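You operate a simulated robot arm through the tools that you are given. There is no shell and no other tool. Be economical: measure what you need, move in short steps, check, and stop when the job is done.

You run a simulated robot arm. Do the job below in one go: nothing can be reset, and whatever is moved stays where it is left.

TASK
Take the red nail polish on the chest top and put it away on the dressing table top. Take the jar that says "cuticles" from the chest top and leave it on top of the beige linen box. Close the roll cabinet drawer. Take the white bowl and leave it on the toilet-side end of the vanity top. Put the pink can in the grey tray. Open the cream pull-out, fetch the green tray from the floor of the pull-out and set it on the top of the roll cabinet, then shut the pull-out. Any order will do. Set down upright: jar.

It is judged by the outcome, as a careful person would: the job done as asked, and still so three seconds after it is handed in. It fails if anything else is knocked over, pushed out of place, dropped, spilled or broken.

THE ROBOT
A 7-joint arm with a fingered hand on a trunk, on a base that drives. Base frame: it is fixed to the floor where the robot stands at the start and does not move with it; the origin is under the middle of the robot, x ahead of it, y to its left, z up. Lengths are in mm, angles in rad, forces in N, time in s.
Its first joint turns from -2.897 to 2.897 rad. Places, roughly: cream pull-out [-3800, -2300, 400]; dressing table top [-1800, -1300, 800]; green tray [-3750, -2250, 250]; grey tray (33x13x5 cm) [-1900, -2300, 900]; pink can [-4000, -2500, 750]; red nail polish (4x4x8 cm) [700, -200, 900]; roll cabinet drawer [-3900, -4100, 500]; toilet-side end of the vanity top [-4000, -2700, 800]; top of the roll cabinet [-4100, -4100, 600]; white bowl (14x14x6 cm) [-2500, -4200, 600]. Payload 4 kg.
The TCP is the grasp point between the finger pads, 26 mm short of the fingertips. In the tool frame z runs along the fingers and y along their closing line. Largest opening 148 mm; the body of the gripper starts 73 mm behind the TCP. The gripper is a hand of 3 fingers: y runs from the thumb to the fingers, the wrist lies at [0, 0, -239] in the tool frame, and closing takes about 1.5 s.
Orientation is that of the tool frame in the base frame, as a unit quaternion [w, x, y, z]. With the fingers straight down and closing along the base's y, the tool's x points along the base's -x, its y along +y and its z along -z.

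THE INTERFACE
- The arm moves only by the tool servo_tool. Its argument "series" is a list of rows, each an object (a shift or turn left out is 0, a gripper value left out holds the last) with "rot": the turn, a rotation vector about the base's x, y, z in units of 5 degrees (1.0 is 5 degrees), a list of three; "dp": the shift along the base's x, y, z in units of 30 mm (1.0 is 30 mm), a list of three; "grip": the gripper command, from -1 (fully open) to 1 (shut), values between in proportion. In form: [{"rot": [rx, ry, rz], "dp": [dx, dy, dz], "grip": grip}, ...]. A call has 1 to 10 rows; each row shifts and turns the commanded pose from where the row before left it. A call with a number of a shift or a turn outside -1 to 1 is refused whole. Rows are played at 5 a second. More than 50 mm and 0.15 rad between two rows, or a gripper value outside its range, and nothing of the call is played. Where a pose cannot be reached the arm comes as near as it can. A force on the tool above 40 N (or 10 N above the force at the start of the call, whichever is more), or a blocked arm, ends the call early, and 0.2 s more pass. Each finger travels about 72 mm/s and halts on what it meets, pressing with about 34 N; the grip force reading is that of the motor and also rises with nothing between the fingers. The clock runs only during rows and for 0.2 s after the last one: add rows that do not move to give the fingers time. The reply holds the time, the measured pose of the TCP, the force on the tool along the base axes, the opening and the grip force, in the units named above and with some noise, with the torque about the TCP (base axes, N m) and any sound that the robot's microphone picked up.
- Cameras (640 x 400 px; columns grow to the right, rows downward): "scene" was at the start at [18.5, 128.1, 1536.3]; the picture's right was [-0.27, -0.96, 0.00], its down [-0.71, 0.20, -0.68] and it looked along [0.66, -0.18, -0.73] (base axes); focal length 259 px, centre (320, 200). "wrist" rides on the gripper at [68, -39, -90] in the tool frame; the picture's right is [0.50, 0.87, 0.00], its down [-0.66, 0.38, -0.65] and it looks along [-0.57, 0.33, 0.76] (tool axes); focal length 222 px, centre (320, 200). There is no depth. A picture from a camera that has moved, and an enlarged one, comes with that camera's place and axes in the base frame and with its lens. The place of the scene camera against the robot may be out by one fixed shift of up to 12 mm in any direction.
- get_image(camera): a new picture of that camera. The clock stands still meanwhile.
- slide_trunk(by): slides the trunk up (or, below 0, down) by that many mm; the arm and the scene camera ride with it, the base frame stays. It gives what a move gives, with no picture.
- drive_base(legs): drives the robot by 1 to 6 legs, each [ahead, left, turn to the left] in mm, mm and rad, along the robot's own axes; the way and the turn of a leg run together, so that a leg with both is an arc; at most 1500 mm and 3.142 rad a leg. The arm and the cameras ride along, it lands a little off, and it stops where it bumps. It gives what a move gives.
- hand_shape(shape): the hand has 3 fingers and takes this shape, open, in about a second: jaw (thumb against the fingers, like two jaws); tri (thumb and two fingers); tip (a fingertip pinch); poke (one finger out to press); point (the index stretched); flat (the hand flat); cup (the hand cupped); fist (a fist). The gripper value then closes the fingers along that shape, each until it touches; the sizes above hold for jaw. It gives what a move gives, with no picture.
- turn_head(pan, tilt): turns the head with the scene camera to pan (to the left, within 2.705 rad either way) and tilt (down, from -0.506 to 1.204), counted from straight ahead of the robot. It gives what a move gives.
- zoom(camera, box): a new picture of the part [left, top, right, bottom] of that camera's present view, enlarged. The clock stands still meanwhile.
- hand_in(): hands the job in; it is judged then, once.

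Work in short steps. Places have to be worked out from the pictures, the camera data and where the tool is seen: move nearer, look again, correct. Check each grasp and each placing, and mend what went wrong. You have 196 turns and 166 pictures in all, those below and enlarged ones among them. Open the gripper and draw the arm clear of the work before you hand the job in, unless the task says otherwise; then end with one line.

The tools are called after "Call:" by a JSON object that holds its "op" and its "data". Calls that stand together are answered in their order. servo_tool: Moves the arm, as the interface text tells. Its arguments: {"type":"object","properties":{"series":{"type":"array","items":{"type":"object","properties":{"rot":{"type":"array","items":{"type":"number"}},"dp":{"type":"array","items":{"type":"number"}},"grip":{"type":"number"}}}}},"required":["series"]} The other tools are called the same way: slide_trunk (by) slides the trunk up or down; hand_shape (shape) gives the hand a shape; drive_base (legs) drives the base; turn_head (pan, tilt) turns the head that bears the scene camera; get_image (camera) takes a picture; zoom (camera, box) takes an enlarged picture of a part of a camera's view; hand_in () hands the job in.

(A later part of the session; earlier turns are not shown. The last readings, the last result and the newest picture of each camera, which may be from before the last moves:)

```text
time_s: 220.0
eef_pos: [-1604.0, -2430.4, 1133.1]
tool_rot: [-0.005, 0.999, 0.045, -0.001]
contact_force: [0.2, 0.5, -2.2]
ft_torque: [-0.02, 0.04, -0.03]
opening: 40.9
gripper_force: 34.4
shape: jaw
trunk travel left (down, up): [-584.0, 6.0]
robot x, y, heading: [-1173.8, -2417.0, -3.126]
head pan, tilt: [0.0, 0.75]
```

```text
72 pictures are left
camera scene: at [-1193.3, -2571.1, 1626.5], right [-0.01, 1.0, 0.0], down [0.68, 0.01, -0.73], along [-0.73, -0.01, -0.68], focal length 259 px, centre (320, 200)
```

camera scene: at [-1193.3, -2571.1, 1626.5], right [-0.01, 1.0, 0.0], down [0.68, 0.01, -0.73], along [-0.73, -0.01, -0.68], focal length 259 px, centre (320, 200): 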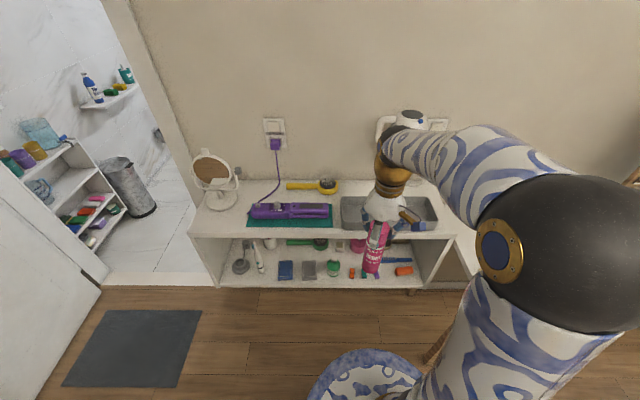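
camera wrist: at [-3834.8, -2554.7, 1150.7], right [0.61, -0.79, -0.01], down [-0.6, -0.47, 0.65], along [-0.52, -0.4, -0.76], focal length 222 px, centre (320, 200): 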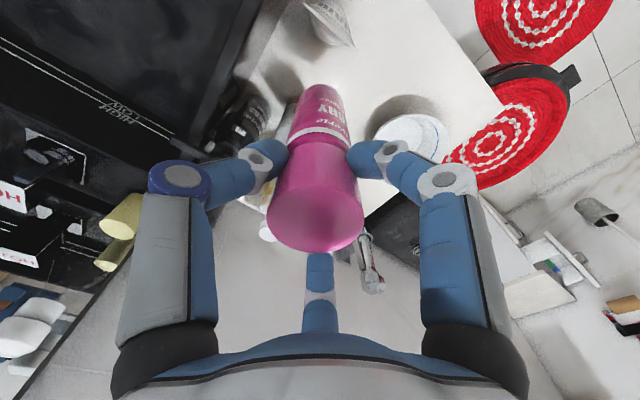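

The tray spans about y −2490…−2155, x −1850…−1980. A hair dryer hangs above its middle, so I'll place the can in the left part, around (−1905,−2425). Driving closer.

Call:
{"op": "drive_base", "data": {"legs": [[140, 0, 0]]}}

Call:
{"op": "servo_tool", "data": {"series": [{"dp": [-1, 0, 0]}, {"dp": [-1, 0, 0]}, {"dp": [-1, 0, 0]}, {"dp": [-1, 0, -0.3]}, {"dp": [-0.7, 0, -0.5]}]}}

Call:
{"op": "get_image", "data": {"camera": "scene"}}

Call:
{"op": "get_image", "data": {"camera": "wrist"}}

```text
time_s: 221.3
eef_pos: [-1741.7, -2435.2, 1132.4]
tool_rot: [-0.005, 0.999, 0.048, -0.001]
contact_force: [0.0, -0.1, -1.3]
ft_torque: [-0.04, -0.04, 0.03]
opening: 41.0
gripper_force: 34.2
shape: jaw
trunk travel left (down, up): [-584.0, 6.0]
robot x, y, heading: [-1309.4, -2420.4, -3.13]
head pan, tilt: [0.0, 0.75]
```

```text
time_s: 222.5
eef_pos: [-1884.5, -2435.0, 1107.5]
tool_rot: [-0.004, 0.999, 0.049, 0.0]
contact_force: [0.1, 0.4, -2.1]
ft_torque: [0.01, -0.02, 0.02]
opening: 41.2
gripper_force: 34.4
shape: jaw
trunk travel left (down, up): [-584.0, 6.0]
robot x, y, heading: [-1308.8, -2418.7, -3.126]
head pan, tilt: [0.0, 0.75]
```

```text
71 pictures are left
camera scene: at [-1330.1, -2572.9, 1626.5], right [-0.02, 1.0, 0.0], down [0.68, 0.01, -0.73], along [-0.73, -0.01, -0.68], focal length 259 px, centre (320, 200)
```

scene: 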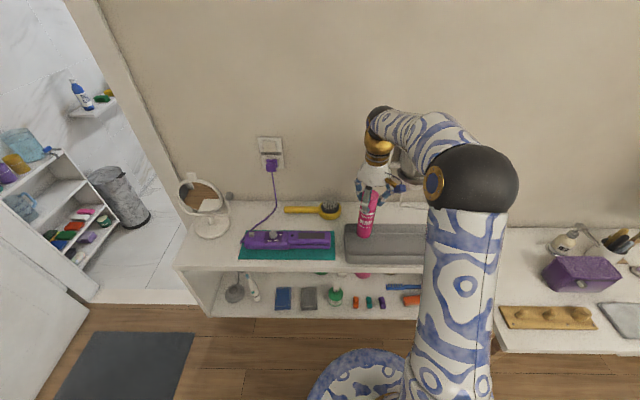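

```text
70 pictures are left
camera wrist: at [-1819.6, -2390.0, 1197.7], right [0.58, -0.81, -0.01], down [-0.62, -0.45, 0.65], along [-0.53, -0.37, -0.76], focal length 222 px, centre (320, 200)
```

wrist: 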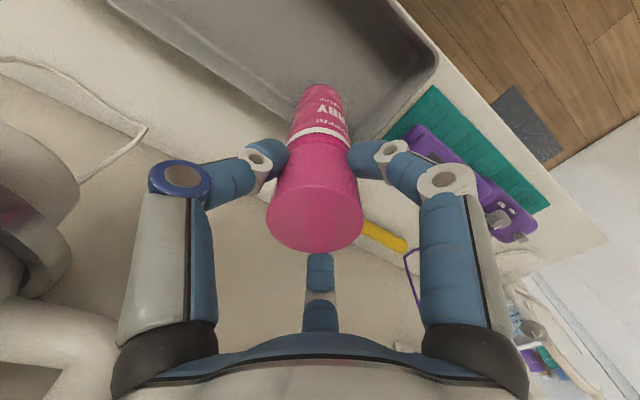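

The two cameras disagree slightly, so I'll zoom to verify the landing point relative to the tray.

Call:
{"op": "zoom", "data": {"camera": "scene", "box": [320, 180, 460, 280]}}

```text
4.00 times, centred on (390, 230) of scene
camera zoom: at [-1330.1, -2572.9, 1626.5], right [-0.02, 1.0, 0.0], down [0.68, 0.01, -0.73], along [-0.73, -0.01, -0.68], focal length 1036 px, centre (40, 80)
```

zoom: 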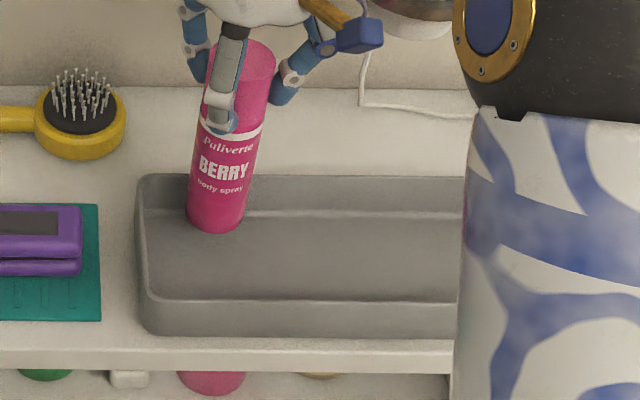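

Solving properly: the shelf is at z≈920, the tray rim ≈965, x −1795…−1918, so its centre line is x≈−1857. I'll shift +27 mm in x and lower gently.

Call:
{"op": "servo_tool", "data": {"series": [{"dp": [0.45, 0.1, 0.1]}, {"dp": [0.45, 0.1, 0]}, {"dp": [0, 0, -0.3]}, {"dp": [0, 0, -0.3]}, {"dp": [0, 0, -0.3]}, {"dp": [0, 0, -0.2]}, {"dp": [0, 0, -0.2]}]}}

Call:
{"op": "zoom", "data": {"camera": "scene", "box": [320, 180, 460, 280]}}

```text
time_s: 224.3
eef_pos: [-1855.6, -2429.1, 1079.5]
tool_rot: [-0.005, 0.999, 0.048, -0.006]
contact_force: [3.9, -1.2, 25.4]
ft_torque: [0.09, -0.02, -0.03]
opening: 42.5
gripper_force: 34.1
shape: jaw
trunk travel left (down, up): [-584.0, 6.0]
robot x, y, heading: [-1308.0, -2420.7, -3.127]
head pan, tilt: [0.0, 0.75]
stopped in row 7: the force on the tool passed its limit (the readings are from after the stop); the commanded pose is now the measured one
```

```text
4.00 times, centred on (390, 230) of scene
camera zoom: at [-1326.4, -2573.0, 1626.6], right [-0.02, 1.0, 0.0], down [0.68, 0.01, -0.73], along [-0.73, -0.01, -0.68], focal length 1036 px, centre (40, 80)
```

zoom: 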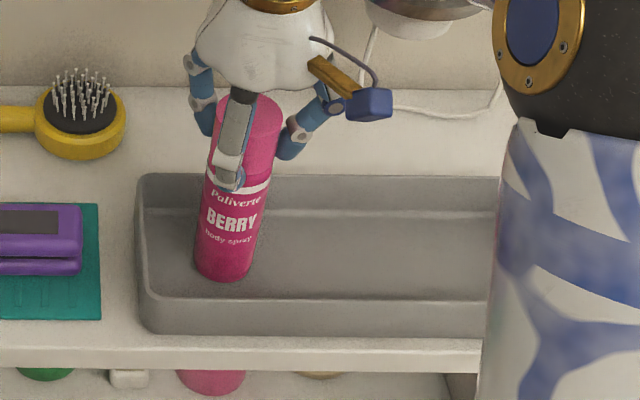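

The can is standing on the tray floor. Releasing and rising.

Call:
{"op": "servo_tool", "data": {"series": [{"grip": 0.4}, {"grip": 0.1}, {"grip": 0.1}, {}, {}]}}

Call:
{"op": "servo_tool", "data": {"series": [{"dp": [0, 0, 0.6]}, {"dp": [0, 0, 0.8]}, {"dp": [0, 0, 0.8]}, {"dp": [1, 0, 0]}, {"dp": [1, 0, 0]}, {"dp": [1, 0, 0]}, {"dp": [1, 0, 0]}]}}

Call:
{"op": "zoom", "data": {"camera": "scene", "box": [280, 140, 480, 280]}}

```text
time_s: 225.5
eef_pos: [-1856.0, -2429.2, 1075.4]
tool_rot: [-0.004, 0.999, 0.049, -0.005]
contact_force: [-0.1, 0.0, 0.4]
ft_torque: [0.01, 0.0, -0.01]
opening: 66.2
gripper_force: 0.1
shape: jaw
trunk travel left (down, up): [-584.0, 6.0]
robot x, y, heading: [-1311.7, -2419.4, -3.125]
head pan, tilt: [0.0, 0.75]
```

```text
time_s: 227.1
eef_pos: [-1735.4, -2427.6, 1142.9]
tool_rot: [-0.004, 0.999, 0.048, -0.005]
contact_force: [0.1, -0.6, -0.6]
ft_torque: [0.0, 0.02, 0.01]
opening: 66.1
gripper_force: 0.0
shape: jaw
trunk travel left (down, up): [-584.0, 6.0]
robot x, y, heading: [-1309.5, -2420.2, -3.124]
head pan, tilt: [0.0, 0.75]
```

```text
2.86 times, centred on (380, 210) of scene
camera zoom: at [-1328.7, -2573.1, 1626.5], right [-0.02, 1.0, 0.0], down [0.68, 0.01, -0.73], along [-0.73, -0.01, -0.68], focal length 740 px, centre (149, 171)
```

zoom: 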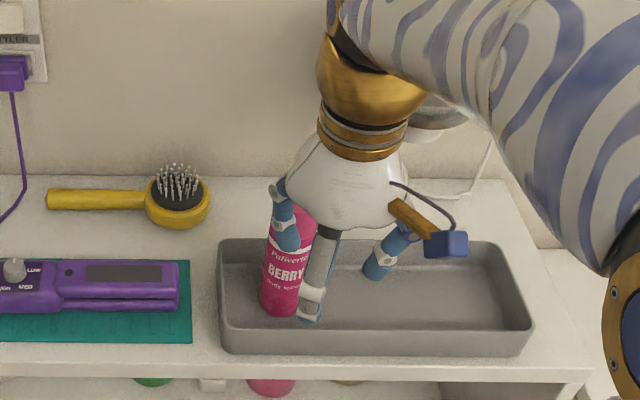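

The can stands in the grey tray. Returning to the bathroom: back up, strafe to the doorway line.

Call:
{"op": "drive_base", "data": {"legs": [[-150, 0, -0.016], [0, 1130, 0]]}}

```text
time_s: 233.8
eef_pos: [-1589.5, -3550.2, 1142.2]
tool_rot: [-0.005, 0.999, 0.04, -0.003]
contact_force: [-0.8, -0.2, -0.6]
ft_torque: [0.0, 0.01, 0.0]
opening: 66.4
gripper_force: 0.1
shape: jaw
trunk travel left (down, up): [-584.0, 6.0]
robot x, y, heading: [-1163.1, -3548.2, -3.141]
head pan, tilt: [0.0, 0.75]
```

Drive in and go toward the roll cabinet (keeping clear of the mat), then look.

Call:
{"op": "drive_base", "data": {"legs": [[1500, 0, 0], [250, 150, 0]]}}

Call:
{"op": "turn_head", "data": {"pan": 0.2, "tilt": 0.7}}

Call:
{"op": "get_image", "data": {"camera": "scene"}}

```text
time_s: 243.0
eef_pos: [-3369.9, -3733.2, 1142.9]
tool_rot: [-0.006, 0.999, 0.051, -0.003]
contact_force: [0.3, -0.5, 0.1]
ft_torque: [0.03, -0.01, -0.01]
opening: 66.2
gripper_force: 0.0
shape: jaw
trunk travel left (down, up): [-584.0, 6.0]
robot x, y, heading: [-2941.6, -3720.7, -3.118]
head pan, tilt: [0.0, 0.75]
```

```text
time_s: 243.8
eef_pos: [-3369.1, -3732.9, 1144.2]
tool_rot: [-0.003, 0.999, 0.051, -0.004]
contact_force: [0.0, 0.2, -0.1]
ft_torque: [-0.02, 0.03, -0.01]
opening: 66.5
gripper_force: 0.1
shape: jaw
trunk travel left (down, up): [-584.0, 6.0]
robot x, y, heading: [-2945.0, -3721.2, -3.122]
head pan, tilt: [0.201, 0.7]
```

```text
66 pictures are left
camera scene: at [-2961.2, -3893.0, 1630.7], right [-0.22, 0.98, 0.0], down [0.63, 0.14, -0.76], along [-0.75, -0.17, -0.64], focal length 259 px, centre (320, 200)
```

scene: 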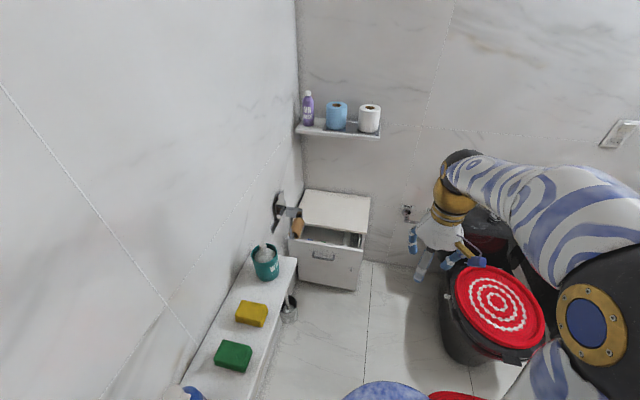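

The drawer of the roll cabinet is open; its front is around x≈−3830, y≈−4075. I'll drive closer along y≈−3780 and look again.

Call:
{"op": "drive_base", "data": {"legs": [[390, 65, -0.02]]}}

Call:
{"op": "turn_head", "data": {"pan": 0.35, "tilt": 0.95}}

Call:
{"op": "get_image", "data": {"camera": "scene"}}

```text
time_s: 246.2
eef_pos: [-3763.2, -3789.1, 1141.9]
tool_rot: [-0.005, 0.999, 0.039, -0.003]
contact_force: [0.1, -1.0, 0.3]
ft_torque: [-0.03, -0.04, -0.03]
opening: 66.0
gripper_force: 0.1
shape: jaw
trunk travel left (down, up): [-584.0, 6.0]
robot x, y, heading: [-3341.6, -3788.9, 3.139]
head pan, tilt: [0.201, 0.7]
```

```text
time_s: 247.0
eef_pos: [-3763.8, -3789.2, 1143.2]
tool_rot: [-0.004, 0.999, 0.039, -0.003]
contact_force: [0.3, 0.2, 0.8]
ft_torque: [-0.01, 0.0, 0.02]
opening: 66.2
gripper_force: 0.0
shape: jaw
trunk travel left (down, up): [-584.0, 6.0]
robot x, y, heading: [-3337.1, -3792.3, 3.138]
head pan, tilt: [0.351, 0.949]
```

```text
65 pictures are left
camera scene: at [-3345.8, -3967.3, 1611.0], right [-0.34, 0.94, 0.0], down [0.76, 0.28, -0.58], along [-0.55, -0.2, -0.81], focal length 259 px, centre (320, 200)
```

scene: 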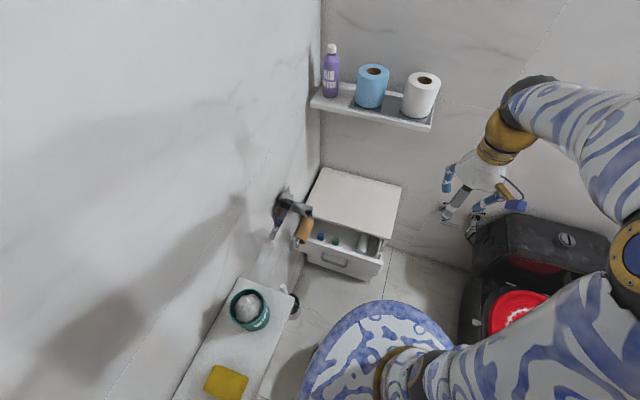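

The drawer front is about x≈−3820, top z≈584, spanning y −4205…−3870. I'll make a fist, pull the hand back, lower the trunk 500 and then position in front of the drawer.

Call:
{"op": "hand_shape", "data": {"shape": "fist"}}

Call:
{"op": "servo_tool", "data": {"series": [{"dp": [0.9, -0.5, -0.5]}, {"dp": [0.9, -0.5, -0.5]}, {"dp": [0.9, -0.5, 0]}, {"dp": [0, -1, 0]}, {"dp": [0, -1, 0]}, {"dp": [0, -1, 0]}, {"dp": [0, -1, 0]}]}}

Call:
{"op": "slide_trunk", "data": {"by": -500}}

Call:
{"op": "get_image", "data": {"camera": "scene"}}

Call:
{"op": "get_image", "data": {"camera": "wrist"}}

```text
time_s: 247.9
eef_pos: [-3764.5, -3788.7, 1143.2]
tool_rot: [-0.005, 0.999, 0.038, -0.004]
contact_force: [-0.6, -0.5, 0.4]
ft_torque: [0.0, -0.01, -0.01]
opening: 0.0
gripper_force: 0.0
shape: fist
trunk travel left (down, up): [-584.0, 6.0]
robot x, y, heading: [-3336.4, -3790.5, 3.14]
head pan, tilt: [0.351, 0.949]
```

```text
time_s: 249.5
eef_pos: [-3683.2, -3954.7, 1110.6]
tool_rot: [-0.005, 0.999, 0.039, -0.004]
contact_force: [-0.2, 0.2, 0.3]
ft_torque: [0.03, 0.01, 0.01]
opening: 0.1
gripper_force: 0.1
shape: fist
trunk travel left (down, up): [-584.0, 6.0]
robot x, y, heading: [-3338.3, -3786.3, 3.139]
head pan, tilt: [0.351, 0.949]
```

```text
refused: -500 is not a number from -400 to 400
```

```text
64 pictures are left
camera scene: at [-3346.0, -3967.7, 1610.9], right [-0.34, 0.94, 0.0], down [0.76, 0.28, -0.58], along [-0.55, -0.2, -0.81], focal length 259 px, centre (320, 200)
```

scene: 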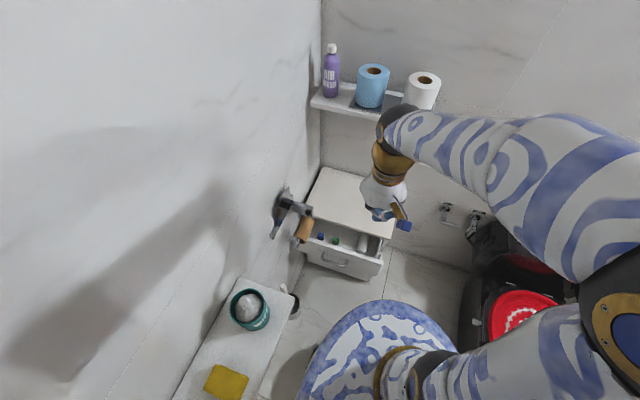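

```text
63 pictures are left
camera wrist: at [-3617.1, -3911.1, 1200.8], right [0.57, -0.82, -0.01], down [-0.62, -0.43, 0.65], along [-0.55, -0.36, -0.76], focal length 222 px, centre (320, 200)
```

wrist: 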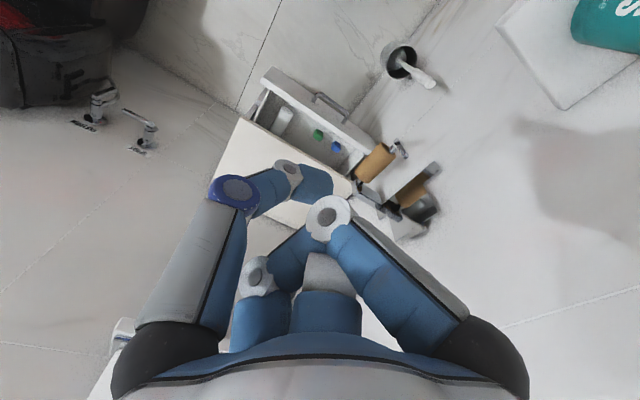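

The wrist view gives drawer front x≈−3805, y −3862…−4225; cabinet face ≈−3930. Lowering the trunk by 400, then the arm.

Call:
{"op": "slide_trunk", "data": {"by": -400}}

Call:
{"op": "servo_tool", "data": {"series": [{"dp": [0.3, -0.9, -0.8]}, {"dp": [0, -0.9, -0.8]}, {"dp": [0, -0.9, -0.8]}, {"dp": [0, 0, -0.8]}, {"dp": [0, 0, -0.8]}]}}

Call:
{"op": "get_image", "data": {"camera": "scene"}}

Call:
{"op": "get_image", "data": {"camera": "wrist"}}

```text
time_s: 253.3
eef_pos: [-3684.3, -3954.4, 711.0]
tool_rot: [-0.005, 0.999, 0.039, -0.003]
contact_force: [-0.4, 0.0, -0.1]
ft_torque: [0.02, -0.05, 0.0]
opening: 0.0
gripper_force: 0.1
shape: fist
trunk travel left (down, up): [-184.0, 406.0]
robot x, y, heading: [-3334.3, -3791.4, 3.14]
head pan, tilt: [0.351, 0.949]
```

```text
time_s: 254.6
eef_pos: [-3675.5, -4031.4, 589.3]
tool_rot: [-0.004, 0.999, 0.038, -0.003]
contact_force: [0.3, -1.4, -0.5]
ft_torque: [-0.03, -0.02, 0.01]
opening: 0.2
gripper_force: 0.1
shape: fist
trunk travel left (down, up): [-184.0, 406.0]
robot x, y, heading: [-3337.2, -3791.7, 3.139]
head pan, tilt: [0.351, 0.949]
```

```text
62 pictures are left
camera scene: at [-3345.6, -3967.3, 1211.0], right [-0.34, 0.94, 0.0], down [0.76, 0.28, -0.58], along [-0.55, -0.2, -0.81], focal length 259 px, centre (320, 200)
```

scene: 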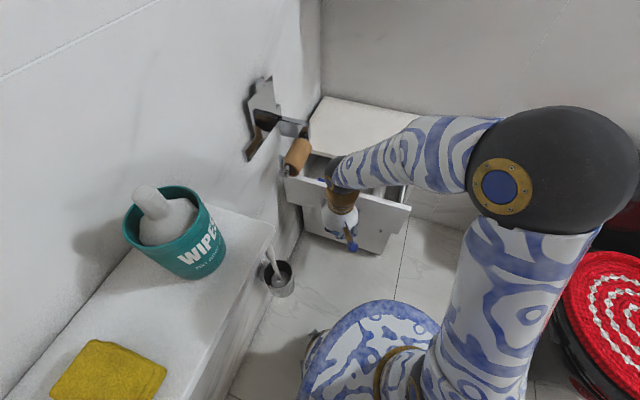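

```text
61 pictures are left
camera wrist: at [-3607.4, -3988.8, 679.3], right [0.57, -0.82, -0.01], down [-0.62, -0.43, 0.66], along [-0.55, -0.36, -0.76], focal length 222 px, centre (320, 200)
```

wrist: 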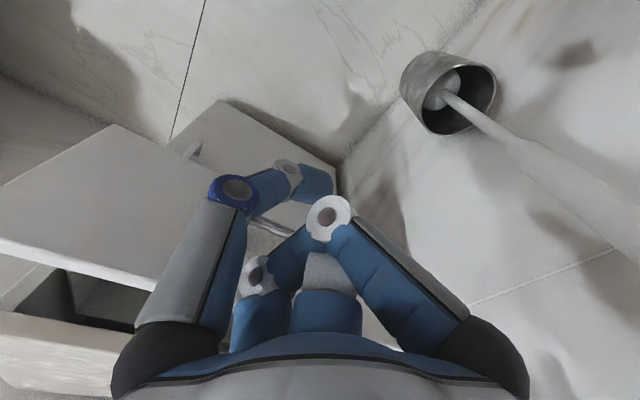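

In position before the drawer front. I'll lower 90 mm more and push in −x in small steps.

Call:
{"op": "servo_tool", "data": {"series": [{"dp": [0, 0, -1]}, {"dp": [0, 0, -1]}, {"dp": [0, 0, -1]}, {"dp": [-0.6, 0, 0]}, {"dp": [-0.6, 0, 0]}, {"dp": [-0.6, 0, 0]}, {"dp": [-0.5, 0, 0]}, {"dp": [-0.5, 0, 0]}, {"dp": [-0.5, 0, 0]}]}}

Call:
{"op": "servo_tool", "data": {"series": [{"dp": [-0.4, 0, 0]}, {"dp": [-0.4, 0, 0]}, {"dp": [-0.4, 0, 0]}, {"dp": [-0.4, 0, 0]}, {"dp": [-0.4, 0, 0]}, {"dp": [-0.4, 0, 0]}]}}

Call:
{"op": "get_image", "data": {"camera": "scene"}}

```text
time_s: 256.6
eef_pos: [-3772.8, -4034.4, 501.0]
tool_rot: [-0.005, 0.999, 0.039, -0.004]
contact_force: [0.3, -0.5, 0.3]
ft_torque: [-0.03, -0.01, 0.0]
opening: 0.0
gripper_force: 0.0
shape: fist
trunk travel left (down, up): [-184.0, 406.0]
robot x, y, heading: [-3336.4, -3788.9, 3.136]
head pan, tilt: [0.351, 0.949]
```

```text
time_s: 257.9
eef_pos: [-3846.3, -4035.8, 500.5]
tool_rot: [-0.004, 0.999, 0.037, -0.004]
contact_force: [0.5, 0.0, -1.0]
ft_torque: [0.05, 0.03, 0.01]
opening: 0.0
gripper_force: 0.2
shape: fist
trunk travel left (down, up): [-184.0, 406.0]
robot x, y, heading: [-3340.2, -3786.1, 3.138]
head pan, tilt: [0.351, 0.949]
```

```text
60 pictures are left
camera scene: at [-3345.8, -3967.4, 1210.9], right [-0.34, 0.94, 0.0], down [0.76, 0.28, -0.58], along [-0.55, -0.2, -0.81], focal length 259 px, centre (320, 200)
```

scene: 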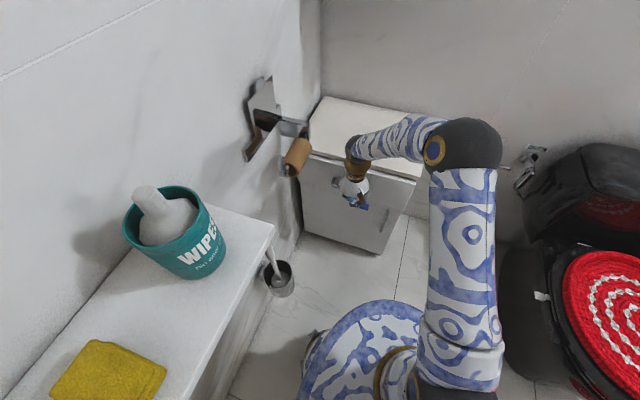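

The drawer moved freely and looks nearly shut. I'll push a bit more until resistance.

Call:
{"op": "servo_tool", "data": {"series": [{"dp": [-0.25, 0, 0]}, {"dp": [-0.25, 0, 0]}, {"dp": [-0.25, 0, 0]}, {"dp": [-0.25, 0, 0]}, {"dp": [-0.25, 0, 0]}, {"dp": [-0.25, 0, 0]}, {"dp": [-0.25, 0, 0]}, {"dp": [-0.25, 0, 0]}]}}

Call:
{"op": "zoom", "data": {"camera": "scene", "box": [270, 80, 450, 260]}}

```text
time_s: 258.9
eef_pos: [-3866.0, -4036.5, 499.3]
tool_rot: [-0.007, 0.999, 0.042, 0.003]
contact_force: [15.5, 3.8, 11.9]
ft_torque: [-0.29, 0.7, 0.13]
opening: 0.1
gripper_force: 0.1
shape: fist
trunk travel left (down, up): [-184.0, 406.0]
robot x, y, heading: [-3334.1, -3787.0, 3.142]
head pan, tilt: [0.351, 0.949]
stopped in row 4: the force on the tool passed its limit (the readings are from after the stop); the commanded pose is now the measured one
```

```text
2.22 times, centred on (360, 170) of scene
camera zoom: at [-3342.9, -3966.6, 1211.3], right [-0.34, 0.94, 0.0], down [0.76, 0.28, -0.58], along [-0.55, -0.2, -0.81], focal length 575 px, centre (231, 267)
```

zoom: 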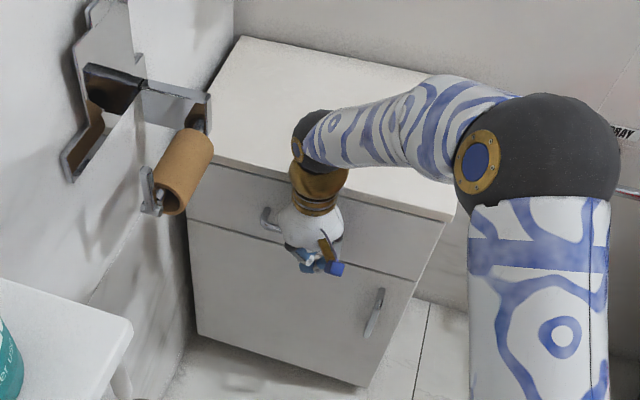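

The drawer is flush shut. I'll back off, reset the hand to jaw, raise a bit, and drive to the vanity pull-out.

Call:
{"op": "servo_tool", "data": {"series": [{"dp": [1, 0.3, 0]}, {"dp": [1, 0.5, 0.3]}, {"dp": [1, 0.6, 0.6]}, {"dp": [1, 0.8, 1]}, {"dp": [0.5, 1, 1]}, {"dp": [0, 1, 1]}, {"dp": [0, 1, 1]}]}}

Call:
{"op": "hand_shape", "data": {"shape": "jaw"}}

Call:
{"op": "drive_base", "data": {"legs": [[-600, 0, 0], [0, -1400, 0]]}}

Call:
{"op": "turn_head", "data": {"pan": 0.0, "tilt": 0.55}}

Call:
{"op": "get_image", "data": {"camera": "scene"}}

```text
time_s: 260.5
eef_pos: [-3731.3, -3878.6, 646.0]
tool_rot: [-0.006, 0.999, 0.041, 0.002]
contact_force: [-0.5, 0.0, -0.3]
ft_torque: [0.0, -0.04, 0.0]
opening: 0.0
gripper_force: 0.1
shape: fist
trunk travel left (down, up): [-184.0, 406.0]
robot x, y, heading: [-3338.2, -3791.5, 3.141]
head pan, tilt: [0.351, 0.949]
```

```text
time_s: 261.4
eef_pos: [-3731.4, -3878.7, 645.8]
tool_rot: [-0.007, 0.999, 0.041, 0.002]
contact_force: [-1.2, -0.5, -0.2]
ft_torque: [0.02, 0.01, -0.04]
opening: 147.8
gripper_force: 0.1
shape: jaw
trunk travel left (down, up): [-184.0, 406.0]
robot x, y, heading: [-3335.4, -3791.6, 3.139]
head pan, tilt: [0.351, 0.949]
```

```text
time_s: 264.0
eef_pos: [-3288.1, -3881.7, 645.2]
tool_rot: [-0.006, 0.999, 0.041, 0.003]
contact_force: [0.1, 0.4, 0.8]
ft_torque: [0.01, 0.03, 0.03]
opening: 147.6
gripper_force: 0.1
shape: jaw
trunk travel left (down, up): [-184.0, 406.0]
robot x, y, heading: [-2892.5, -3790.0, 3.14]
head pan, tilt: [0.351, 0.949]
stopped in leg 1: the robot was blocked; the commanded pose is now the measured one
```

```text
time_s: 264.9
eef_pos: [-3288.0, -3881.5, 645.9]
tool_rot: [-0.006, 0.999, 0.042, 0.002]
contact_force: [-0.6, -0.1, 0.6]
ft_torque: [0.02, 0.01, 0.03]
opening: 147.7
gripper_force: 0.0
shape: jaw
trunk travel left (down, up): [-184.0, 406.0]
robot x, y, heading: [-2894.8, -3792.2, 3.141]
head pan, tilt: [0.0, 0.55]
```

```text
58 pictures are left
camera scene: at [-2922.8, -3944.5, 1243.8], right [0.0, 1.0, 0.0], down [0.52, 0.0, -0.85], along [-0.85, 0.0, -0.52], focal length 259 px, centre (320, 200)
```

scene: 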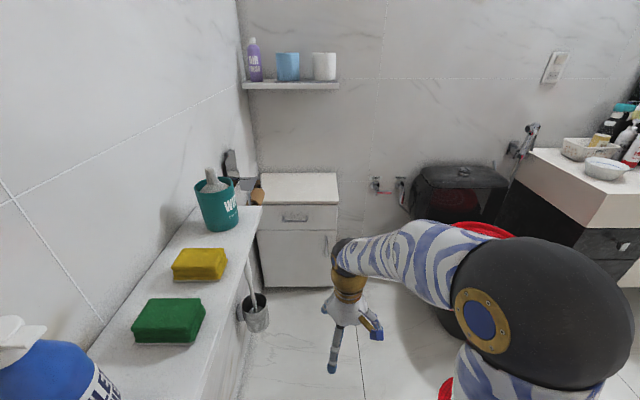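

I bumped something behind-left, likely near the trash bin. I'll move right first, then check the bin.

Call:
{"op": "drive_base", "data": {"legs": [[0, -200, 0]]}}

Call:
{"op": "turn_head", "data": {"pan": 2.0, "tilt": 0.8}}

Call:
{"op": "get_image", "data": {"camera": "scene"}}

```text
time_s: 266.5
eef_pos: [-3287.5, -3682.2, 645.3]
tool_rot: [-0.006, 0.999, 0.041, 0.002]
contact_force: [0.3, 1.0, 0.6]
ft_torque: [0.01, -0.01, -0.03]
opening: 147.5
gripper_force: 0.1
shape: jaw
trunk travel left (down, up): [-184.0, 406.0]
robot x, y, heading: [-2895.6, -3594.4, 3.14]
head pan, tilt: [0.0, 0.55]
```

```text
time_s: 268.4
eef_pos: [-3289.2, -3683.3, 645.7]
tool_rot: [-0.007, 0.999, 0.041, 0.003]
contact_force: [0.1, -0.5, -0.3]
ft_torque: [0.0, 0.01, -0.03]
opening: 147.9
gripper_force: 0.1
shape: jaw
trunk travel left (down, up): [-184.0, 406.0]
robot x, y, heading: [-2896.2, -3594.2, 3.135]
head pan, tilt: [2.0, 0.799]
```

```text
57 pictures are left
camera scene: at [-2799.6, -3820.1, 1222.5], right [-0.91, -0.41, 0.0], down [-0.3, 0.65, -0.7], along [0.29, -0.63, -0.72], focal length 259 px, centre (320, 200)
```

scene: 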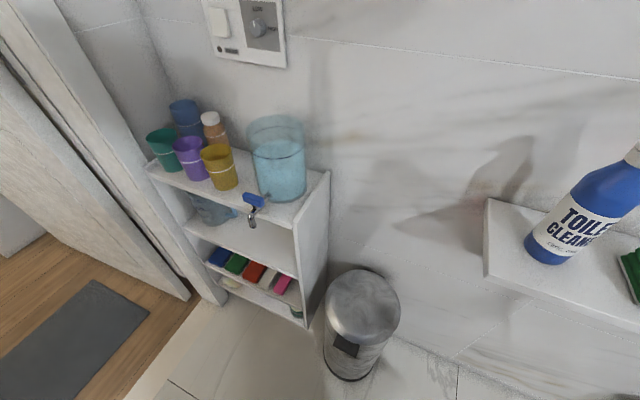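

The bin is upright and essentially in place. Backing 100 mm and strafing right to the pull-out.

Call:
{"op": "drive_base", "data": {"legs": [[-110, 0, 0], [0, -1220, 0]]}}

Call:
{"op": "turn_head", "data": {"pan": 0.0, "tilt": 0.5}}

Call:
{"op": "get_image", "data": {"camera": "scene"}}

```text
time_s: 275.4
eef_pos: [-3188.2, -2462.5, 646.9]
tool_rot: [-0.007, 0.999, 0.054, 0.002]
contact_force: [0.6, -0.3, -0.1]
ft_torque: [-0.02, 0.02, 0.03]
opening: 147.7
gripper_force: 0.1
shape: jaw
trunk travel left (down, up): [-184.0, 406.0]
robot x, y, heading: [-2797.7, -2364.7, -3.115]
head pan, tilt: [2.0, 0.799]
```

```text
time_s: 277.3
eef_pos: [-3188.1, -2461.8, 646.2]
tool_rot: [-0.006, 0.999, 0.053, 0.002]
contact_force: [0.0, -0.7, 0.1]
ft_torque: [-0.02, -0.02, -0.01]
opening: 147.6
gripper_force: 0.0
shape: jaw
trunk travel left (down, up): [-184.0, 406.0]
robot x, y, heading: [-2794.3, -2364.3, -3.123]
head pan, tilt: [0.0, 0.499]
```

```text
56 pictures are left
camera scene: at [-2822.5, -2516.7, 1248.4], right [-0.02, 1.0, 0.0], down [0.48, 0.01, -0.88], along [-0.88, -0.02, -0.48], focal length 259 px, centre (320, 200)
```

scene: 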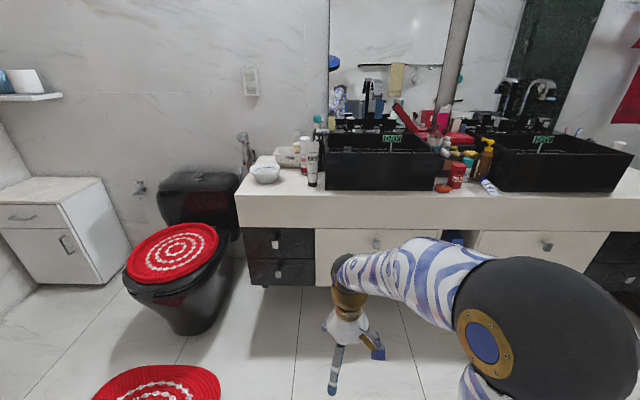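

The cream pull-out's knob is at about (−3740,−2291,540). I'll zoom to see its shape.

Call:
{"op": "zoom", "data": {"camera": "scene", "box": [300, 200, 460, 300]}}

```text
4.00 times, centred on (380, 250) of scene
camera zoom: at [-2822.5, -2516.7, 1248.4], right [-0.02, 1.0, 0.0], down [0.48, 0.01, -0.88], along [-0.88, -0.02, -0.48], focal length 1036 px, centre (80, 0)
```

zoom: 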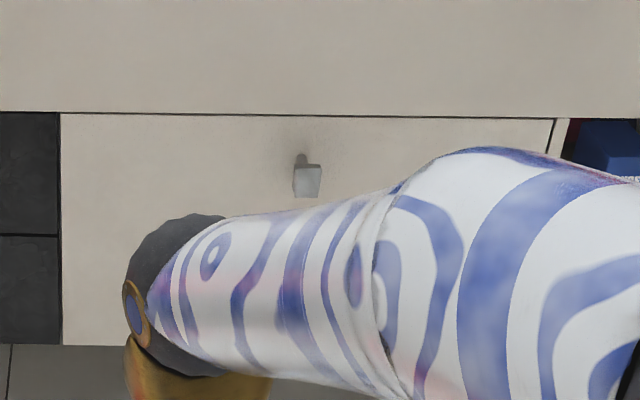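

It's a square knob on a stem, head ~29 mm, at about (−3712,−2294,547). I'll drive 160 mm closer and tilt the tool ~40° forward while extending.

Call:
{"op": "drive_base", "data": {"legs": [[160, 0, -0.02]]}}

Call:
{"op": "servo_tool", "data": {"series": [{"rot": [0, 1, -0.15], "dp": [-0.9, 0.5, 0], "grip": 0.2}, {"rot": [0, 1, -0.15], "dp": [-0.9, 0.5, 0]}, {"rot": [0, 1, -0.15], "dp": [-0.9, 0.5, 0]}, {"rot": [0, 1, -0.15], "dp": [-0.9, 0.6, 0]}, {"rot": [0, 1, -0.15], "dp": [-0.9, 0.6, 0]}, {"rot": [0, 1, -0.15], "dp": [-0.9, 0.6, 0]}, {"rot": [0, 1, -0.15], "dp": [-0.9, 0.6, 0]}, {"rot": [0, 1, -0.15], "dp": [-0.9, 0.6, 0]}]}}

Call:
{"op": "get_image", "data": {"camera": "scene"}}

Call:
{"op": "get_image", "data": {"camera": "wrist"}}

```text
time_s: 278.7
eef_pos: [-3346.8, -2457.2, 645.2]
tool_rot: [-0.006, 0.999, 0.043, 0.002]
contact_force: [0.0, -0.8, 0.0]
ft_torque: [-0.01, 0.04, 0.01]
opening: 147.9
gripper_force: 0.1
shape: jaw
trunk travel left (down, up): [-184.0, 406.0]
robot x, y, heading: [-2953.8, -2364.5, -3.14]
head pan, tilt: [0.0, 0.499]
```

```text
time_s: 280.5
eef_pos: [-3562.3, -2323.2, 645.0]
tool_rot: [-0.021, 0.94, -0.012, -0.34]
contact_force: [0.2, -0.3, -0.4]
ft_torque: [-0.01, 0.0, -0.03]
opening: 59.4
gripper_force: 0.1
shape: jaw
trunk travel left (down, up): [-184.0, 406.0]
robot x, y, heading: [-2956.3, -2364.6, -3.142]
head pan, tilt: [0.0, 0.499]
```

```text
54 pictures are left
camera scene: at [-2981.4, -2518.1, 1248.5], right [0.0, 1.0, 0.0], down [0.48, 0.0, -0.88], along [-0.88, 0.0, -0.48], focal length 259 px, centre (320, 200)
```

scene: 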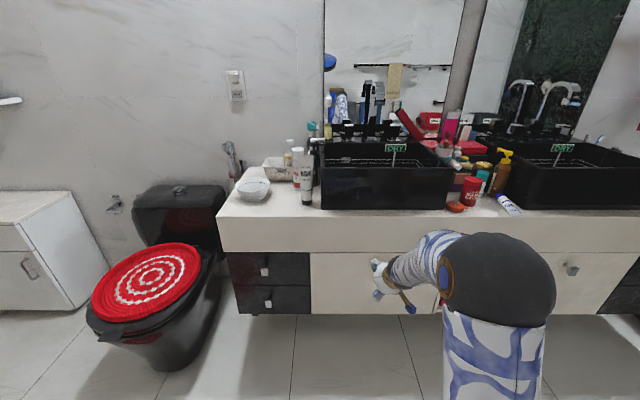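

```text
53 pictures are left
camera wrist: at [-3449.4, -2287.8, 671.9], right [0.35, -0.87, -0.35], down [-0.1, -0.4, 0.91], along [-0.93, -0.29, -0.23], focal length 222 px, centre (320, 200)
```

wrist: 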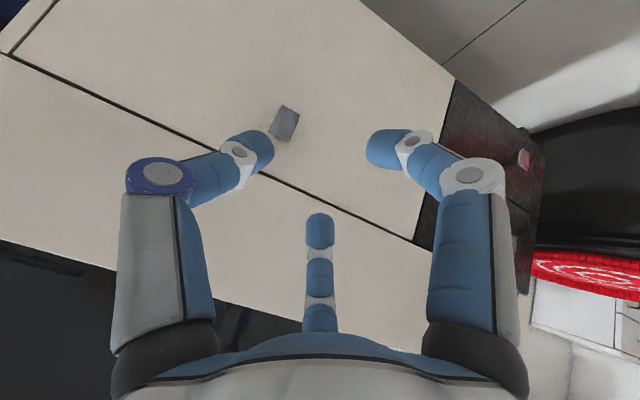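

Knob confirmed at about (−3708,−2292,541). The tilt works at this extension, so I'll tilt further toward horizontal for a frontal three-finger grasp.

Call:
{"op": "servo_tool", "data": {"series": [{"rot": [0, 1, 0], "dp": [0, 0.15, -0.4]}, {"rot": [0, 1, 0], "dp": [0, 0.15, -0.4]}, {"rot": [0, 1, 0], "dp": [0, 0.15, -0.4]}, {"rot": [0, 1, 0], "dp": [0, 0.15, -0.4]}, {"rot": [0, 1, 0], "dp": [0, 0.15, -0.4]}, {"rot": [0, 1, 0], "dp": [0, 0.15, -0.4]}, {"rot": [0, 1, 0], "dp": [0, 0.1, -0.4]}, {"rot": [0, 1, 0], "dp": [0, 0.1, -0.4]}]}}

Call:
{"op": "get_image", "data": {"camera": "wrist"}}

```text
time_s: 282.3
eef_pos: [-3560.9, -2289.2, 549.8]
tool_rot: [-0.015, 0.767, -0.018, -0.641]
contact_force: [-0.9, -0.5, 0.0]
ft_torque: [0.01, -0.01, 0.01]
opening: 59.7
gripper_force: 0.2
shape: jaw
trunk travel left (down, up): [-184.0, 406.0]
robot x, y, heading: [-2953.0, -2362.8, -3.141]
head pan, tilt: [0.0, 0.499]
```

```text
52 pictures are left
camera wrist: at [-3457.7, -2254.9, 499.4], right [0.05, -0.87, -0.49], down [0.51, -0.4, 0.76], along [-0.86, -0.29, 0.42], focal length 222 px, centre (320, 200)
```

wrist: 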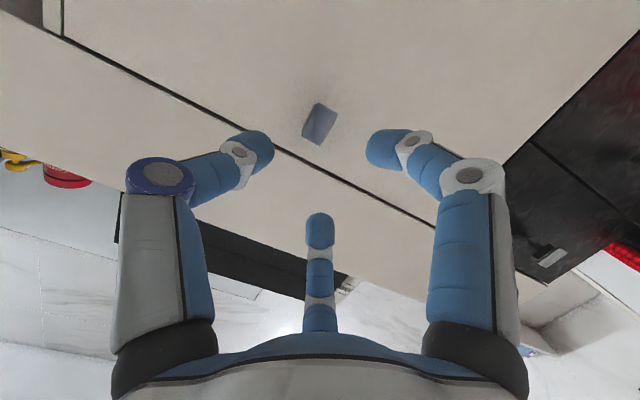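

Horizontal approach achieved. Knob at (−3708,−2292,538). Advancing 135 mm and closing around it.

Call:
{"op": "servo_tool", "data": {"series": [{"dp": [-0.9, 0, -0.05]}, {"dp": [-0.9, 0, -0.05]}, {"dp": [-0.9, 0, -0.05]}, {"dp": [-0.9, -0.05, -0.05]}, {"dp": [-0.9, -0.05, 0]}]}}

Call:
{"op": "get_image", "data": {"camera": "wrist"}}

```text
time_s: 283.5
eef_pos: [-3698.1, -2293.4, 542.6]
tool_rot: [-0.014, 0.767, -0.017, -0.641]
contact_force: [0.0, -0.7, -0.1]
ft_torque: [0.02, 0.0, 0.0]
opening: 59.4
gripper_force: 0.1
shape: jaw
trunk travel left (down, up): [-184.0, 406.0]
robot x, y, heading: [-2953.7, -2365.2, -3.14]
head pan, tilt: [0.0, 0.499]
```

```text
51 pictures are left
camera wrist: at [-3593.2, -2258.1, 493.8], right [0.05, -0.87, -0.49], down [0.51, -0.4, 0.76], along [-0.86, -0.29, 0.42], focal length 222 px, centre (320, 200)
```

wrist: 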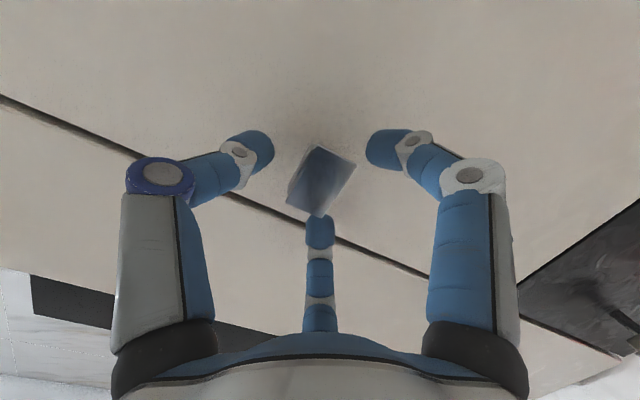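

The knob is centred between the fingers. Closing.

Call:
{"op": "servo_tool", "data": {"series": [{"grip": 0.6}, {"grip": 1}, {}, {}, {}, {}]}}

Call:
{"op": "drive_base", "data": {"legs": [[-60, 0, 0]]}}

Call:
{"op": "get_image", "data": {"camera": "wrist"}}

Call:
{"op": "get_image", "data": {"camera": "scene"}}

```text
time_s: 284.9
eef_pos: [-3697.9, -2291.9, 543.7]
tool_rot: [-0.015, 0.767, -0.018, -0.641]
contact_force: [-3.5, 4.5, -0.9]
ft_torque: [0.01, 0.15, -0.08]
opening: 27.8
gripper_force: 34.3
shape: jaw
trunk travel left (down, up): [-184.0, 406.0]
robot x, y, heading: [-2952.5, -2366.5, -3.139]
head pan, tilt: [0.0, 0.499]
```

```text
time_s: 285.9
eef_pos: [-3637.9, -2292.6, 543.7]
tool_rot: [-0.015, 0.769, -0.019, -0.639]
contact_force: [-0.7, 2.4, -0.8]
ft_torque: [0.04, 0.11, -0.12]
opening: 27.6
gripper_force: 34.2
shape: jaw
trunk travel left (down, up): [-184.0, 406.0]
robot x, y, heading: [-2892.5, -2364.6, -3.141]
head pan, tilt: [0.0, 0.499]
```

```text
50 pictures are left
camera wrist: at [-3533.3, -2257.5, 493.5], right [0.05, -0.87, -0.49], down [0.51, -0.4, 0.76], along [-0.86, -0.29, 0.42], focal length 222 px, centre (320, 200)
```

wrist: 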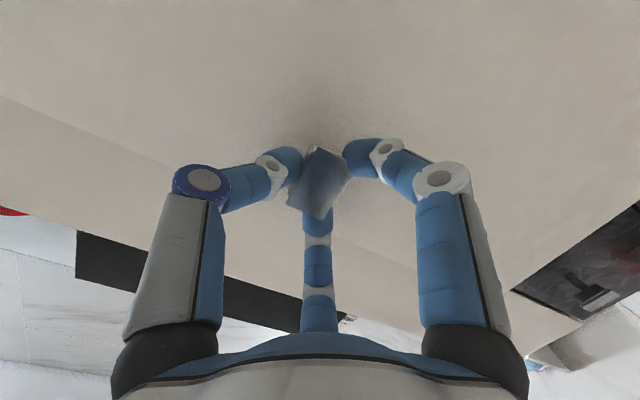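

```text
49 pictures are left
camera scene: at [-2922.3, -2517.6, 1248.5], right [0.0, 1.0, 0.0], down [0.48, 0.0, -0.88], along [-0.88, 0.0, -0.48], focal length 259 px, centre (320, 200)
```

scene: 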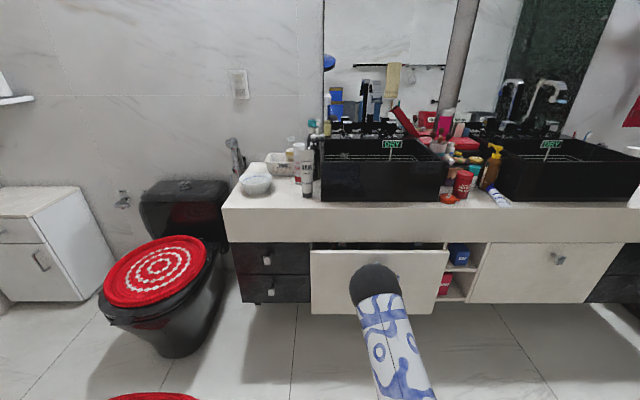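

The pull-out is opening. Pulling another 200 mm.

Call:
{"op": "drive_base", "data": {"legs": [[-200, 0, 0]]}}

Call:
{"op": "turn_head", "data": {"pan": 0.0, "tilt": 0.7}}

Call:
{"op": "get_image", "data": {"camera": "scene"}}

```text
time_s: 287.5
eef_pos: [-3439.9, -2290.6, 543.7]
tool_rot: [-0.017, 0.769, -0.02, -0.639]
contact_force: [0.2, -5.5, -0.5]
ft_torque: [0.0, 0.13, 0.12]
opening: 27.3
gripper_force: 34.6
shape: jaw
trunk travel left (down, up): [-184.0, 406.0]
robot x, y, heading: [-2693.5, -2362.5, -3.149]
head pan, tilt: [0.0, 0.499]
```

```text
time_s: 288.2
eef_pos: [-3440.5, -2290.4, 542.8]
tool_rot: [-0.016, 0.767, -0.019, -0.641]
contact_force: [1.0, -2.9, 0.3]
ft_torque: [-0.05, 0.11, 0.05]
opening: 27.2
gripper_force: 35.0
shape: jaw
trunk travel left (down, up): [-184.0, 406.0]
robot x, y, heading: [-2698.4, -2363.4, -3.139]
head pan, tilt: [0.0, 0.7]
```

```text
48 pictures are left
camera scene: at [-2719.6, -2517.6, 1230.8], right [0.0, 1.0, 0.0], down [0.64, 0.0, -0.77], along [-0.77, 0.0, -0.64], focal length 259 px, centre (320, 200)
```

scene: 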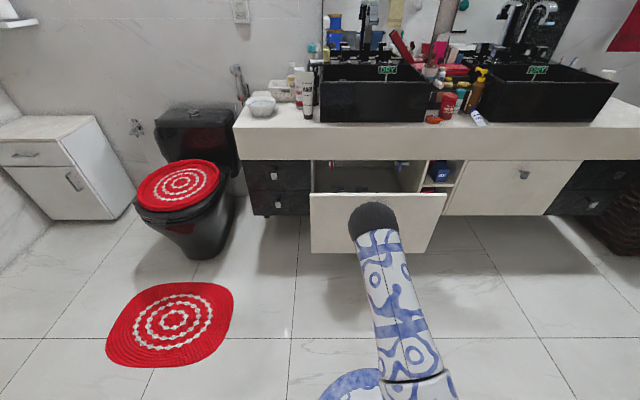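

About 258 mm out. I'll pull up to 100 mm more.

Call:
{"op": "drive_base", "data": {"legs": [[-100, 0, 0]]}}

Call:
{"op": "zoom", "data": {"camera": "scene", "box": [280, 130, 480, 270]}}

```text
time_s: 289.4
eef_pos: [-3352.2, -2284.2, 547.1]
tool_rot: [-0.02, 0.765, -0.023, -0.643]
contact_force: [0.5, 5.0, 2.3]
ft_torque: [-0.1, -0.03, 0.05]
opening: 22.2
gripper_force: 34.0
shape: jaw
trunk travel left (down, up): [-184.0, 406.0]
robot x, y, heading: [-2604.4, -2360.3, 3.141]
head pan, tilt: [0.0, 0.7]
stopped in leg 1: the force on the tool passed its limit (the readings are from after the stop); the commanded pose is now the measured one
```

```text
2.86 times, centred on (380, 200) of scene
camera zoom: at [-2630.4, -2516.6, 1230.8], right [0.0, 1.0, 0.0], down [0.64, 0.0, -0.77], along [-0.77, 0.0, -0.64], focal length 740 px, centre (149, 200)
```

zoom: 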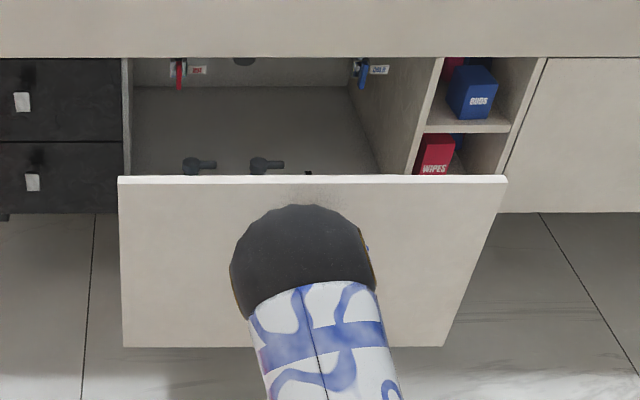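

Full travel reached. I'll release the knob, back the hand off and raise the trunk to look down inside.

Call:
{"op": "servo_tool", "data": {"series": [{"grip": 0.2}, {"grip": 0.1}, {}, {"dp": [0.8, 0, 0]}, {"dp": [0.8, 0, 0]}, {"dp": [0.8, 0, 0]}, {"dp": [0.8, 0, 0]}]}}

Call:
{"op": "slide_trunk", "data": {"by": 400}}

Call:
{"op": "drive_base", "data": {"legs": [[250, 0, 0]]}}

Call:
{"op": "turn_head", "data": {"pan": -0.1, "tilt": 0.95}}

Call:
{"op": "get_image", "data": {"camera": "scene"}}

```text
time_s: 291.0
eef_pos: [-3254.9, -2286.3, 547.8]
tool_rot: [-0.019, 0.766, -0.022, -0.643]
contact_force: [-0.1, 0.4, -0.5]
ft_torque: [0.03, -0.03, -0.02]
opening: 66.2
gripper_force: 0.0
shape: jaw
trunk travel left (down, up): [-184.0, 406.0]
robot x, y, heading: [-2608.4, -2365.1, 3.137]
head pan, tilt: [0.0, 0.7]
```

```text
time_s: 294.8
eef_pos: [-3255.9, -2285.7, 946.7]
tool_rot: [-0.019, 0.766, -0.022, -0.642]
contact_force: [-0.1, -0.5, -0.6]
ft_torque: [0.0, 0.03, 0.01]
opening: 66.1
gripper_force: 0.1
shape: jaw
trunk travel left (down, up): [-584.0, 6.0]
robot x, y, heading: [-2605.9, -2367.4, 3.142]
head pan, tilt: [0.0, 0.7]
```

```text
time_s: 296.7
eef_pos: [-3510.5, -2289.0, 946.3]
tool_rot: [-0.018, 0.766, -0.02, -0.643]
contact_force: [0.3, 0.1, -0.4]
ft_torque: [0.03, -0.02, -0.01]
opening: 66.3
gripper_force: 0.0
shape: jaw
trunk travel left (down, up): [-584.0, 6.0]
robot x, y, heading: [-2861.8, -2361.1, -3.137]
head pan, tilt: [0.0, 0.7]
```

```text
time_s: 297.4
eef_pos: [-3509.7, -2288.8, 946.7]
tool_rot: [-0.017, 0.766, -0.02, -0.643]
contact_force: [0.8, -0.5, 0.1]
ft_torque: [-0.02, 0.03, 0.04]
opening: 66.2
gripper_force: 0.1
shape: jaw
trunk travel left (down, up): [-584.0, 6.0]
robot x, y, heading: [-2860.4, -2363.9, -3.141]
head pan, tilt: [-0.099, 0.949]
```

```text
46 pictures are left
camera scene: at [-2870.5, -2510.3, 1611.0], right [0.1, 1.0, 0.0], down [0.81, -0.08, -0.58], along [-0.58, 0.06, -0.81], focal length 259 px, centre (320, 200)
```

scene: 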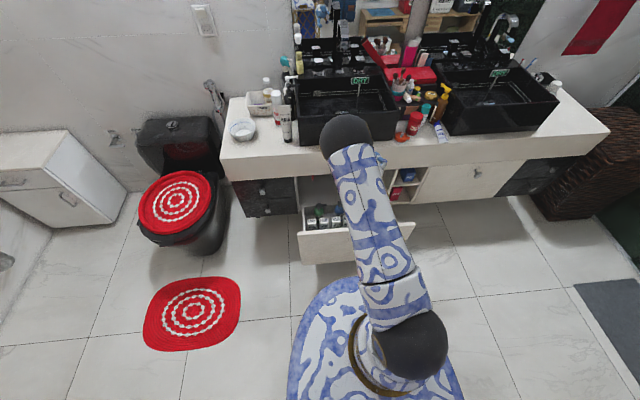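

The arm hides the view, so I'll turn the tool down and use the wrist camera over the pull-out.

Call:
{"op": "servo_tool", "data": {"series": [{"rot": [0, -1, 0]}, {"rot": [0, -1, 0]}, {"rot": [0, -1, 0]}, {"rot": [0, -1, 0]}, {"rot": [0, -1, 0]}, {"rot": [0, -1, 0]}, {"rot": [0, -1, 0]}, {"rot": [0, -1, 0]}, {"rot": [0, -1, 0]}, {"rot": [0, -1, 0]}]}}

Call:
{"op": "servo_tool", "data": {"series": [{"rot": [0, -1, 0]}, {"rot": [0, -1, 0]}, {"rot": [0, -1, 0]}, {"rot": [0, -1, 0]}, {"rot": [0, -1, 0]}, {"rot": [0, -1, 0], "grip": -1}]}}

Call:
{"op": "get_image", "data": {"camera": "wrist"}}

Call:
{"op": "zoom", "data": {"camera": "scene", "box": [260, 130, 480, 280]}}

```text
time_s: 299.6
eef_pos: [-3508.7, -2288.2, 946.5]
tool_rot: [-0.026, 0.966, -0.011, -0.258]
contact_force: [-1.5, -0.2, 0.3]
ft_torque: [-0.02, 0.01, -0.01]
opening: 66.6
gripper_force: 0.1
shape: jaw
trunk travel left (down, up): [-584.0, 6.0]
robot x, y, heading: [-2862.1, -2362.0, -3.141]
head pan, tilt: [-0.099, 0.949]
```

```text
time_s: 301.0
eef_pos: [-3509.0, -2288.7, 945.1]
tool_rot: [-0.026, 1.0, -0.003, 0.0]
contact_force: [0.3, 0.1, -0.8]
ft_torque: [-0.02, -0.02, -0.01]
opening: 121.6
gripper_force: 0.0
shape: jaw
trunk travel left (down, up): [-584.0, 6.0]
robot x, y, heading: [-2858.7, -2368.5, -3.136]
head pan, tilt: [-0.099, 0.949]
```

```text
45 pictures are left
camera wrist: at [-3440.1, -2254.7, 1038.3], right [0.49, -0.87, -0.04], down [-0.66, -0.41, 0.63], along [-0.57, -0.28, -0.77], focal length 222 px, centre (320, 200)
```

wrist: 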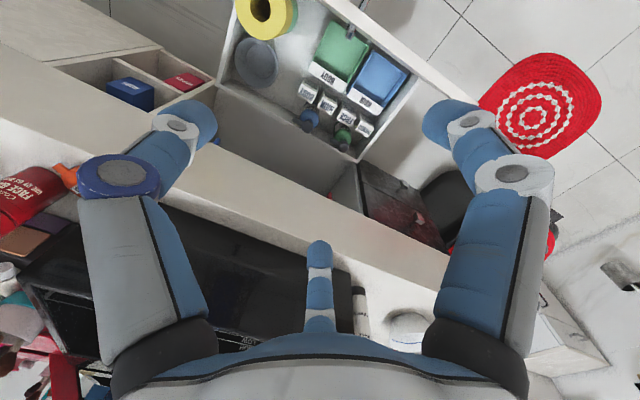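

```text
2.67 times, centred on (370, 205) of scene
camera zoom: at [-2870.8, -2510.3, 1610.9], right [0.1, 1.0, 0.0], down [0.81, -0.08, -0.58], along [-0.58, 0.06, -0.81], focal length 690 px, centre (187, 187)
```

zoom: 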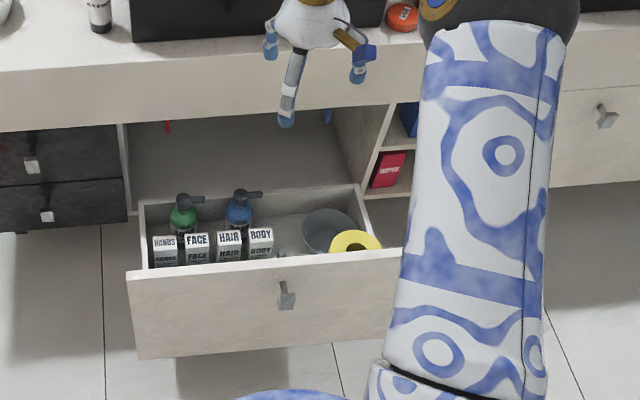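

I see green and blue trays near the pull-out's front. Zooming the wrist view.

Call:
{"op": "zoom", "data": {"camera": "wrist", "box": [200, 0, 460, 170]}}

```text
2.35 times, centred on (330, 85) of wrist
camera zoom: at [-3440.1, -2254.7, 1038.3], right [0.49, -0.87, -0.04], down [-0.66, -0.41, 0.63], along [-0.57, -0.28, -0.77], focal length 523 px, centre (296, 471)
```

zoom: 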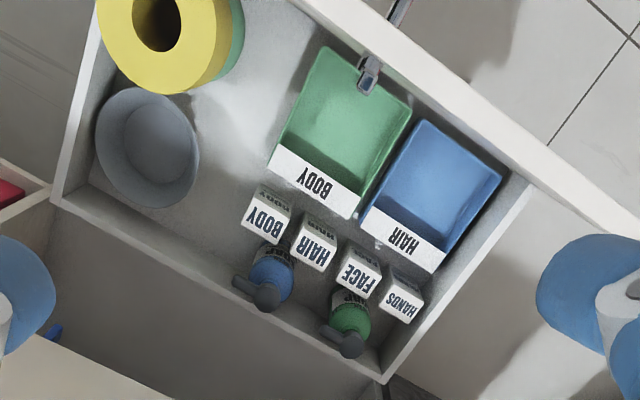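

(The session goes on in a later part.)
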